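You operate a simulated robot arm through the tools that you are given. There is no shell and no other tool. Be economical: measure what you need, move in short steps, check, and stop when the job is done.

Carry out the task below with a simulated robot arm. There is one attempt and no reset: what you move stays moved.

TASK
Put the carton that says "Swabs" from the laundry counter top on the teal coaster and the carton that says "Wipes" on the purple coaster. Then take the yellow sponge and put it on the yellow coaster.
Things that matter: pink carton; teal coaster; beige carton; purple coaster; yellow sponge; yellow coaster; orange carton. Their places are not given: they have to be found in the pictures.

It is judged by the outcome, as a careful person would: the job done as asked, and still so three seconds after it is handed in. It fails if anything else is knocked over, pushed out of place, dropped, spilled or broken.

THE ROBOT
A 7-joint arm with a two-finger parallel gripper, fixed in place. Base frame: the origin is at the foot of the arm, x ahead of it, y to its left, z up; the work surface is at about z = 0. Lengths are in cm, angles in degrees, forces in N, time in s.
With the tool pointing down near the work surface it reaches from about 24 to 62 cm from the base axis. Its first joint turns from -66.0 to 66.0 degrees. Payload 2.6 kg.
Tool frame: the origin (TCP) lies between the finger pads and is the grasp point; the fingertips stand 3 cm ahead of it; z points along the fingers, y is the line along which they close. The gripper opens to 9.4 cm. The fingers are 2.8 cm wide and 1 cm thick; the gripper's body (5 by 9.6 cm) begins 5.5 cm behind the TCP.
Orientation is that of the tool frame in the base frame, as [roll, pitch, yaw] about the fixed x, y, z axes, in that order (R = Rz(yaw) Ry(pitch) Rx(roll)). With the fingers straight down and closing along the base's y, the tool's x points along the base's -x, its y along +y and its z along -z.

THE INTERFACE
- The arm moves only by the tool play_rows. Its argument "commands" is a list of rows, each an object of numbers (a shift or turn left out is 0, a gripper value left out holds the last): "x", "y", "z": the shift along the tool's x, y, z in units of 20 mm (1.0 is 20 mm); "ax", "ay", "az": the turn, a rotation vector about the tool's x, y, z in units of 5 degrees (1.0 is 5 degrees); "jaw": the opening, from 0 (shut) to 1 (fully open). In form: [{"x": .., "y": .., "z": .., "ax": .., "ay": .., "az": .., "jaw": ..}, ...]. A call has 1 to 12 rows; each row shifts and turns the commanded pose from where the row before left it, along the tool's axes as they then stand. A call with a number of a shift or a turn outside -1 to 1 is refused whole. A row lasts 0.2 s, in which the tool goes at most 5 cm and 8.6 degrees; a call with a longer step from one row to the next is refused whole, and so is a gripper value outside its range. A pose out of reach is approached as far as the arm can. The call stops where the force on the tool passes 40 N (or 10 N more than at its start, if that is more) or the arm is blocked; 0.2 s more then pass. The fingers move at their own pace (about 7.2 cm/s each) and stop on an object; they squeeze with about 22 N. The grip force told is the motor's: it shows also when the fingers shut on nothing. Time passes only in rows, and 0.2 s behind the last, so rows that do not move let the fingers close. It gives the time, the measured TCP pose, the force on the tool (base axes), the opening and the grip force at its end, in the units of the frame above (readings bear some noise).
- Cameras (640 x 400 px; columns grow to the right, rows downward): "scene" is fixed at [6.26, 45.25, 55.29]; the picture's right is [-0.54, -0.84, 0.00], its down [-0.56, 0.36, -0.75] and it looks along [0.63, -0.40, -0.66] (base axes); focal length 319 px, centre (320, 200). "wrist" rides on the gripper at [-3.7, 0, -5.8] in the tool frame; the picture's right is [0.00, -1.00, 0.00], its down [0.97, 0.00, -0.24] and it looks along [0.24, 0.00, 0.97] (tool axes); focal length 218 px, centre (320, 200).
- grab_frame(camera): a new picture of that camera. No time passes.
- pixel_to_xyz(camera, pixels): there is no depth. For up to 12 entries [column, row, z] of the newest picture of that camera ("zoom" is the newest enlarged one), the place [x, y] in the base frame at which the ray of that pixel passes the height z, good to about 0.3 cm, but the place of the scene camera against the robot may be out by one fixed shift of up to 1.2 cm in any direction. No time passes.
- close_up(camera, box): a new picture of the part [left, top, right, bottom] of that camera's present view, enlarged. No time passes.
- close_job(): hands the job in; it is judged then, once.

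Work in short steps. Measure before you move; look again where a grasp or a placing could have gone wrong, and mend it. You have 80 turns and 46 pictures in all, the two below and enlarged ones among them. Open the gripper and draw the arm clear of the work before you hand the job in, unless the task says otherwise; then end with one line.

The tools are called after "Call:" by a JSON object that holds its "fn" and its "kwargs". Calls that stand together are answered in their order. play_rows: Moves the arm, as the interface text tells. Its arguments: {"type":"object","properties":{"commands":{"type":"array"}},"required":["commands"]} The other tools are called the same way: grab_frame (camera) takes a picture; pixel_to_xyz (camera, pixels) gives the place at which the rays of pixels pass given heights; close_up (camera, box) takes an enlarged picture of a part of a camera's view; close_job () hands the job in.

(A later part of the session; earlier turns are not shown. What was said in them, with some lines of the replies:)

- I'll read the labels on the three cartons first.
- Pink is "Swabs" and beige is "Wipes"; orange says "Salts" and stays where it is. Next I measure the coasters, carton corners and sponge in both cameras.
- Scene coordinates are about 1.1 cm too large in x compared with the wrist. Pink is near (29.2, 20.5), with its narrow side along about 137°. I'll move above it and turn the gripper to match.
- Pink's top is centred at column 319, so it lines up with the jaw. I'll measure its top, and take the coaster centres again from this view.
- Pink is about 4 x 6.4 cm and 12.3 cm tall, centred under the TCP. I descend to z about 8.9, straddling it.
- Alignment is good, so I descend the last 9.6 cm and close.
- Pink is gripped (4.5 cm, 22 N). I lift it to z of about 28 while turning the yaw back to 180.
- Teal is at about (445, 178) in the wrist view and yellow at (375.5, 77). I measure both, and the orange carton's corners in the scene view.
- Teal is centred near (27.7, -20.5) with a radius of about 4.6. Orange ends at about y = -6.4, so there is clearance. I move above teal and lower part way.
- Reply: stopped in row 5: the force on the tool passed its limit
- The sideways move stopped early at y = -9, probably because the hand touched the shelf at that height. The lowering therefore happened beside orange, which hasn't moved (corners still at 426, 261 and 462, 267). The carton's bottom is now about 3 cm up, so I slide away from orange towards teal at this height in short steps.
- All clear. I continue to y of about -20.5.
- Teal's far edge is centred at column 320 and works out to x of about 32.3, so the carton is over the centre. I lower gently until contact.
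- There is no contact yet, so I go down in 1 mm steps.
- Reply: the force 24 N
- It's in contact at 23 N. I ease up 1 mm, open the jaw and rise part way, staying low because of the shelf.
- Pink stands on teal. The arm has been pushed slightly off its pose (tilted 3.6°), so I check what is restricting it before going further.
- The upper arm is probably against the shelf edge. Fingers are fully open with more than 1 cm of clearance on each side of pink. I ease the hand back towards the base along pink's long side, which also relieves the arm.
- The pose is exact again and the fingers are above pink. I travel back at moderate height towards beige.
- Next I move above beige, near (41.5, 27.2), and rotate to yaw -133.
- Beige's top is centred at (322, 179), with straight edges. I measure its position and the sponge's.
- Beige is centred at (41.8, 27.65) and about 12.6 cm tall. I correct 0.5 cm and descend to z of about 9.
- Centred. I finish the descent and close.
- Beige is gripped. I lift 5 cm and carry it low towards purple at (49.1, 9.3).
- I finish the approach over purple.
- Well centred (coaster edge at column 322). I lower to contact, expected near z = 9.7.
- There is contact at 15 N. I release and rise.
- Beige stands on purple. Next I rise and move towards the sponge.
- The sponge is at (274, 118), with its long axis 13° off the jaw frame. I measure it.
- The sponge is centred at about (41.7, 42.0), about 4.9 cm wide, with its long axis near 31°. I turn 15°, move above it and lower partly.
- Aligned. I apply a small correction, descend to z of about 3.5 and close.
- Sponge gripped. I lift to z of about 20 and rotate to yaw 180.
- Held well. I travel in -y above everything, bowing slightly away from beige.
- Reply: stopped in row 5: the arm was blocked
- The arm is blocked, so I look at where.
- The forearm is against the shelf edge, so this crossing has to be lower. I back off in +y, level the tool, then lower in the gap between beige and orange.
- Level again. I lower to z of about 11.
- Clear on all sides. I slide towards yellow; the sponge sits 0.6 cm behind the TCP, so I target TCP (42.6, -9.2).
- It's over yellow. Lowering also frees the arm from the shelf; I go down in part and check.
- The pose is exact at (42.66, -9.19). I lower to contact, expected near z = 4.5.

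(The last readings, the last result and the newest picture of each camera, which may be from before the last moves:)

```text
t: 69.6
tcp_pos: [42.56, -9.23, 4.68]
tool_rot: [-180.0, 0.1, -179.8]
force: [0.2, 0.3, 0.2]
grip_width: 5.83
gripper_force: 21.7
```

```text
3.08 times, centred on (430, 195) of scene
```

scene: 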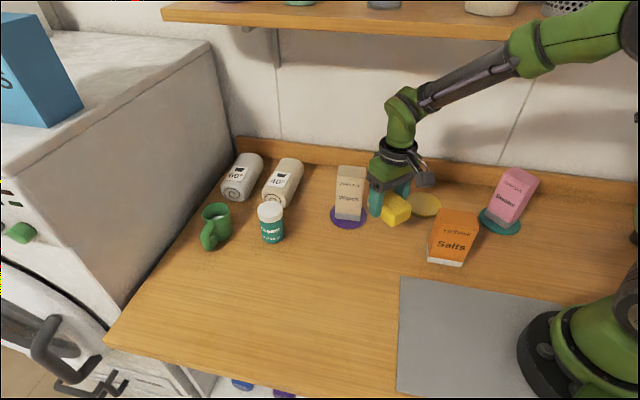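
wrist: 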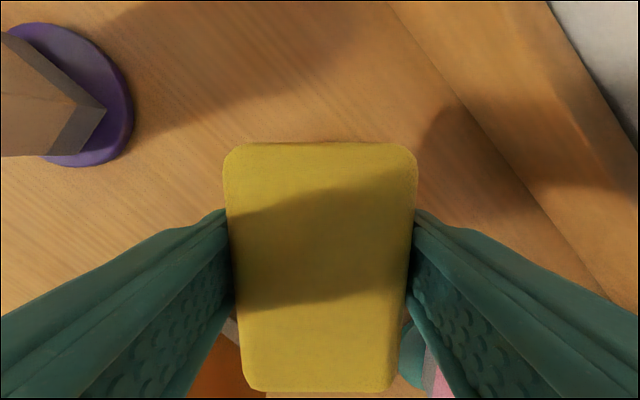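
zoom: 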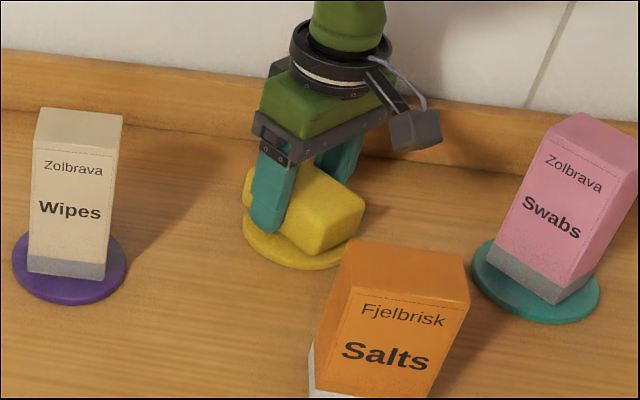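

Call:
{"fn": "play_rows", "kwargs": {"commands": [{"z": 0.05}, {"z": 0.05}, {"z": 0.05}, {"z": 0}]}}

```text
t: 70.6
tcp_pos: [42.64, -9.18, 4.53]
tool_rot: [179.9, 0.2, -179.9]
force: [-0.6, 0.9, 9.9]
grip_width: 5.83
gripper_force: 22.0
```

There is contact at 10 N. I release and rise straight up 5 cm.

Call:
{"fn": "play_rows", "kwargs": {"commands": [{"jaw": 0.8}, {"jaw": 0.9}, {"jaw": 0.9}, {"z": -0.5}, {"z": -0.7}, {"z": -0.7}, {"z": -0.6}, {"z": 0}]}}

Call:
{"fn": "grab_frame", "kwargs": {"camera": "wrist"}}

```text
t: 72.4
tcp_pos: [42.57, -9.16, 9.56]
tool_rot: [-180.0, 0.1, -179.9]
force: [-0.1, 0.9, -0.7]
grip_width: 8.46
gripper_force: 0.0
```

```text
6 pictures are left
```

wrist: 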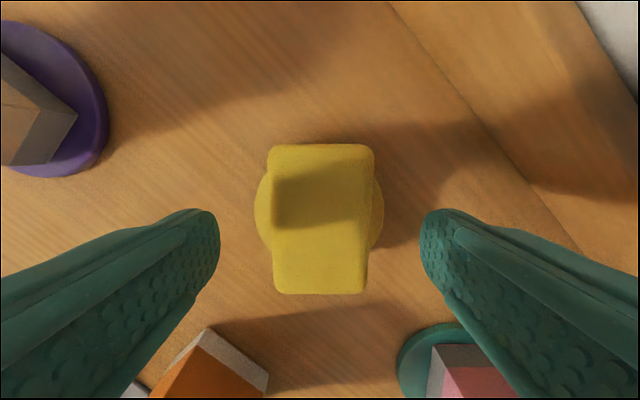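

The sponge is centred on yellow. I withdraw along the same low route, then up.

Call:
{"fn": "play_rows", "kwargs": {"commands": [{"y": 0.98, "x": 0.37}, {"y": 0.98, "x": 0.37}, {"y": 0.98, "x": 0.37}, {"y": 0.98, "x": 0.37}, {"y": 0.98}, {"y": 0.98}, {"y": 0.98}, {"y": 0.98}, {"z": 0}]}}

Call:
{"fn": "play_rows", "kwargs": {"commands": [{"z": -1}, {"z": -1}, {"z": -1}, {"z": -1}, {"y": 0.8, "z": -1}, {"y": 0.8, "z": -1}, {"y": 0.8, "z": -1}, {"y": 0.8}, {"y": 0.8}, {"z": 0}]}}

Call:
{"fn": "grab_frame", "kwargs": {"camera": "scene"}}

```text
t: 74.4
tcp_pos: [39.4, 6.52, 9.35]
tool_rot: [-179.9, 0.1, -179.8]
force: [0.9, 0.4, 0.3]
grip_width: 8.47
gripper_force: 0.1
```

```text
t: 76.6
tcp_pos: [39.53, 14.44, 23.41]
tool_rot: [-180.0, 0.1, -179.8]
force: [-0.6, -0.6, 0.4]
grip_width: 8.44
gripper_force: 0.0
```

```text
5 pictures are left
```

scene: 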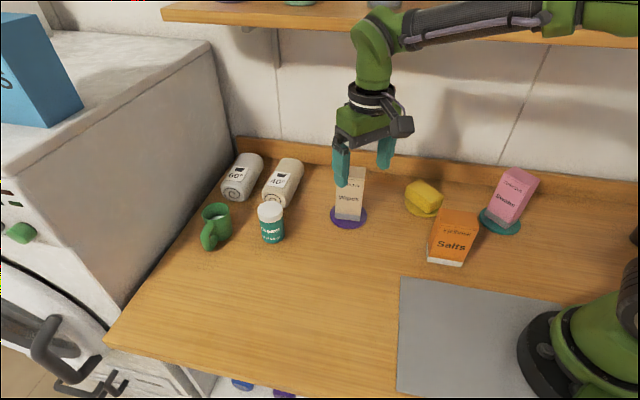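

All three items are on their coasters and the other objects are where they were. I draw the hand back over open counter and hand in.

Call:
{"fn": "play_rows", "kwargs": {"commands": [{"y": 0.8, "x": 0.5}, {"y": 0.8, "x": 0.5}, {"y": 0.8, "x": 0.5}, {"y": 0.8, "x": 0.5}, {"z": 0}]}}

Call:
{"fn": "grab_frame", "kwargs": {"camera": "scene"}}

```text
t: 77.8
tcp_pos: [35.62, 20.84, 23.2]
tool_rot: [-180.0, 0.1, -179.7]
force: [-0.6, 0.3, -0.3]
grip_width: 8.47
gripper_force: 0.0
```

```text
4 pictures are left
```

scene: 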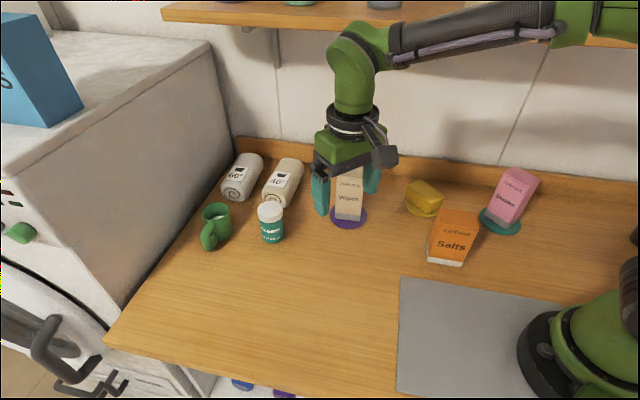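

Call:
{"fn": "close_job", "kwargs": {}}

```text
The job is handed in.
```

The pink "Swabs" carton is on the teal coaster, the beige "Wipes" carton is on the purple one and the yellow sponge is on the yellow one; the arm was blocked three times near the shelf, but nothing visible in the last picture had moved (the arm hid part of the shelf).
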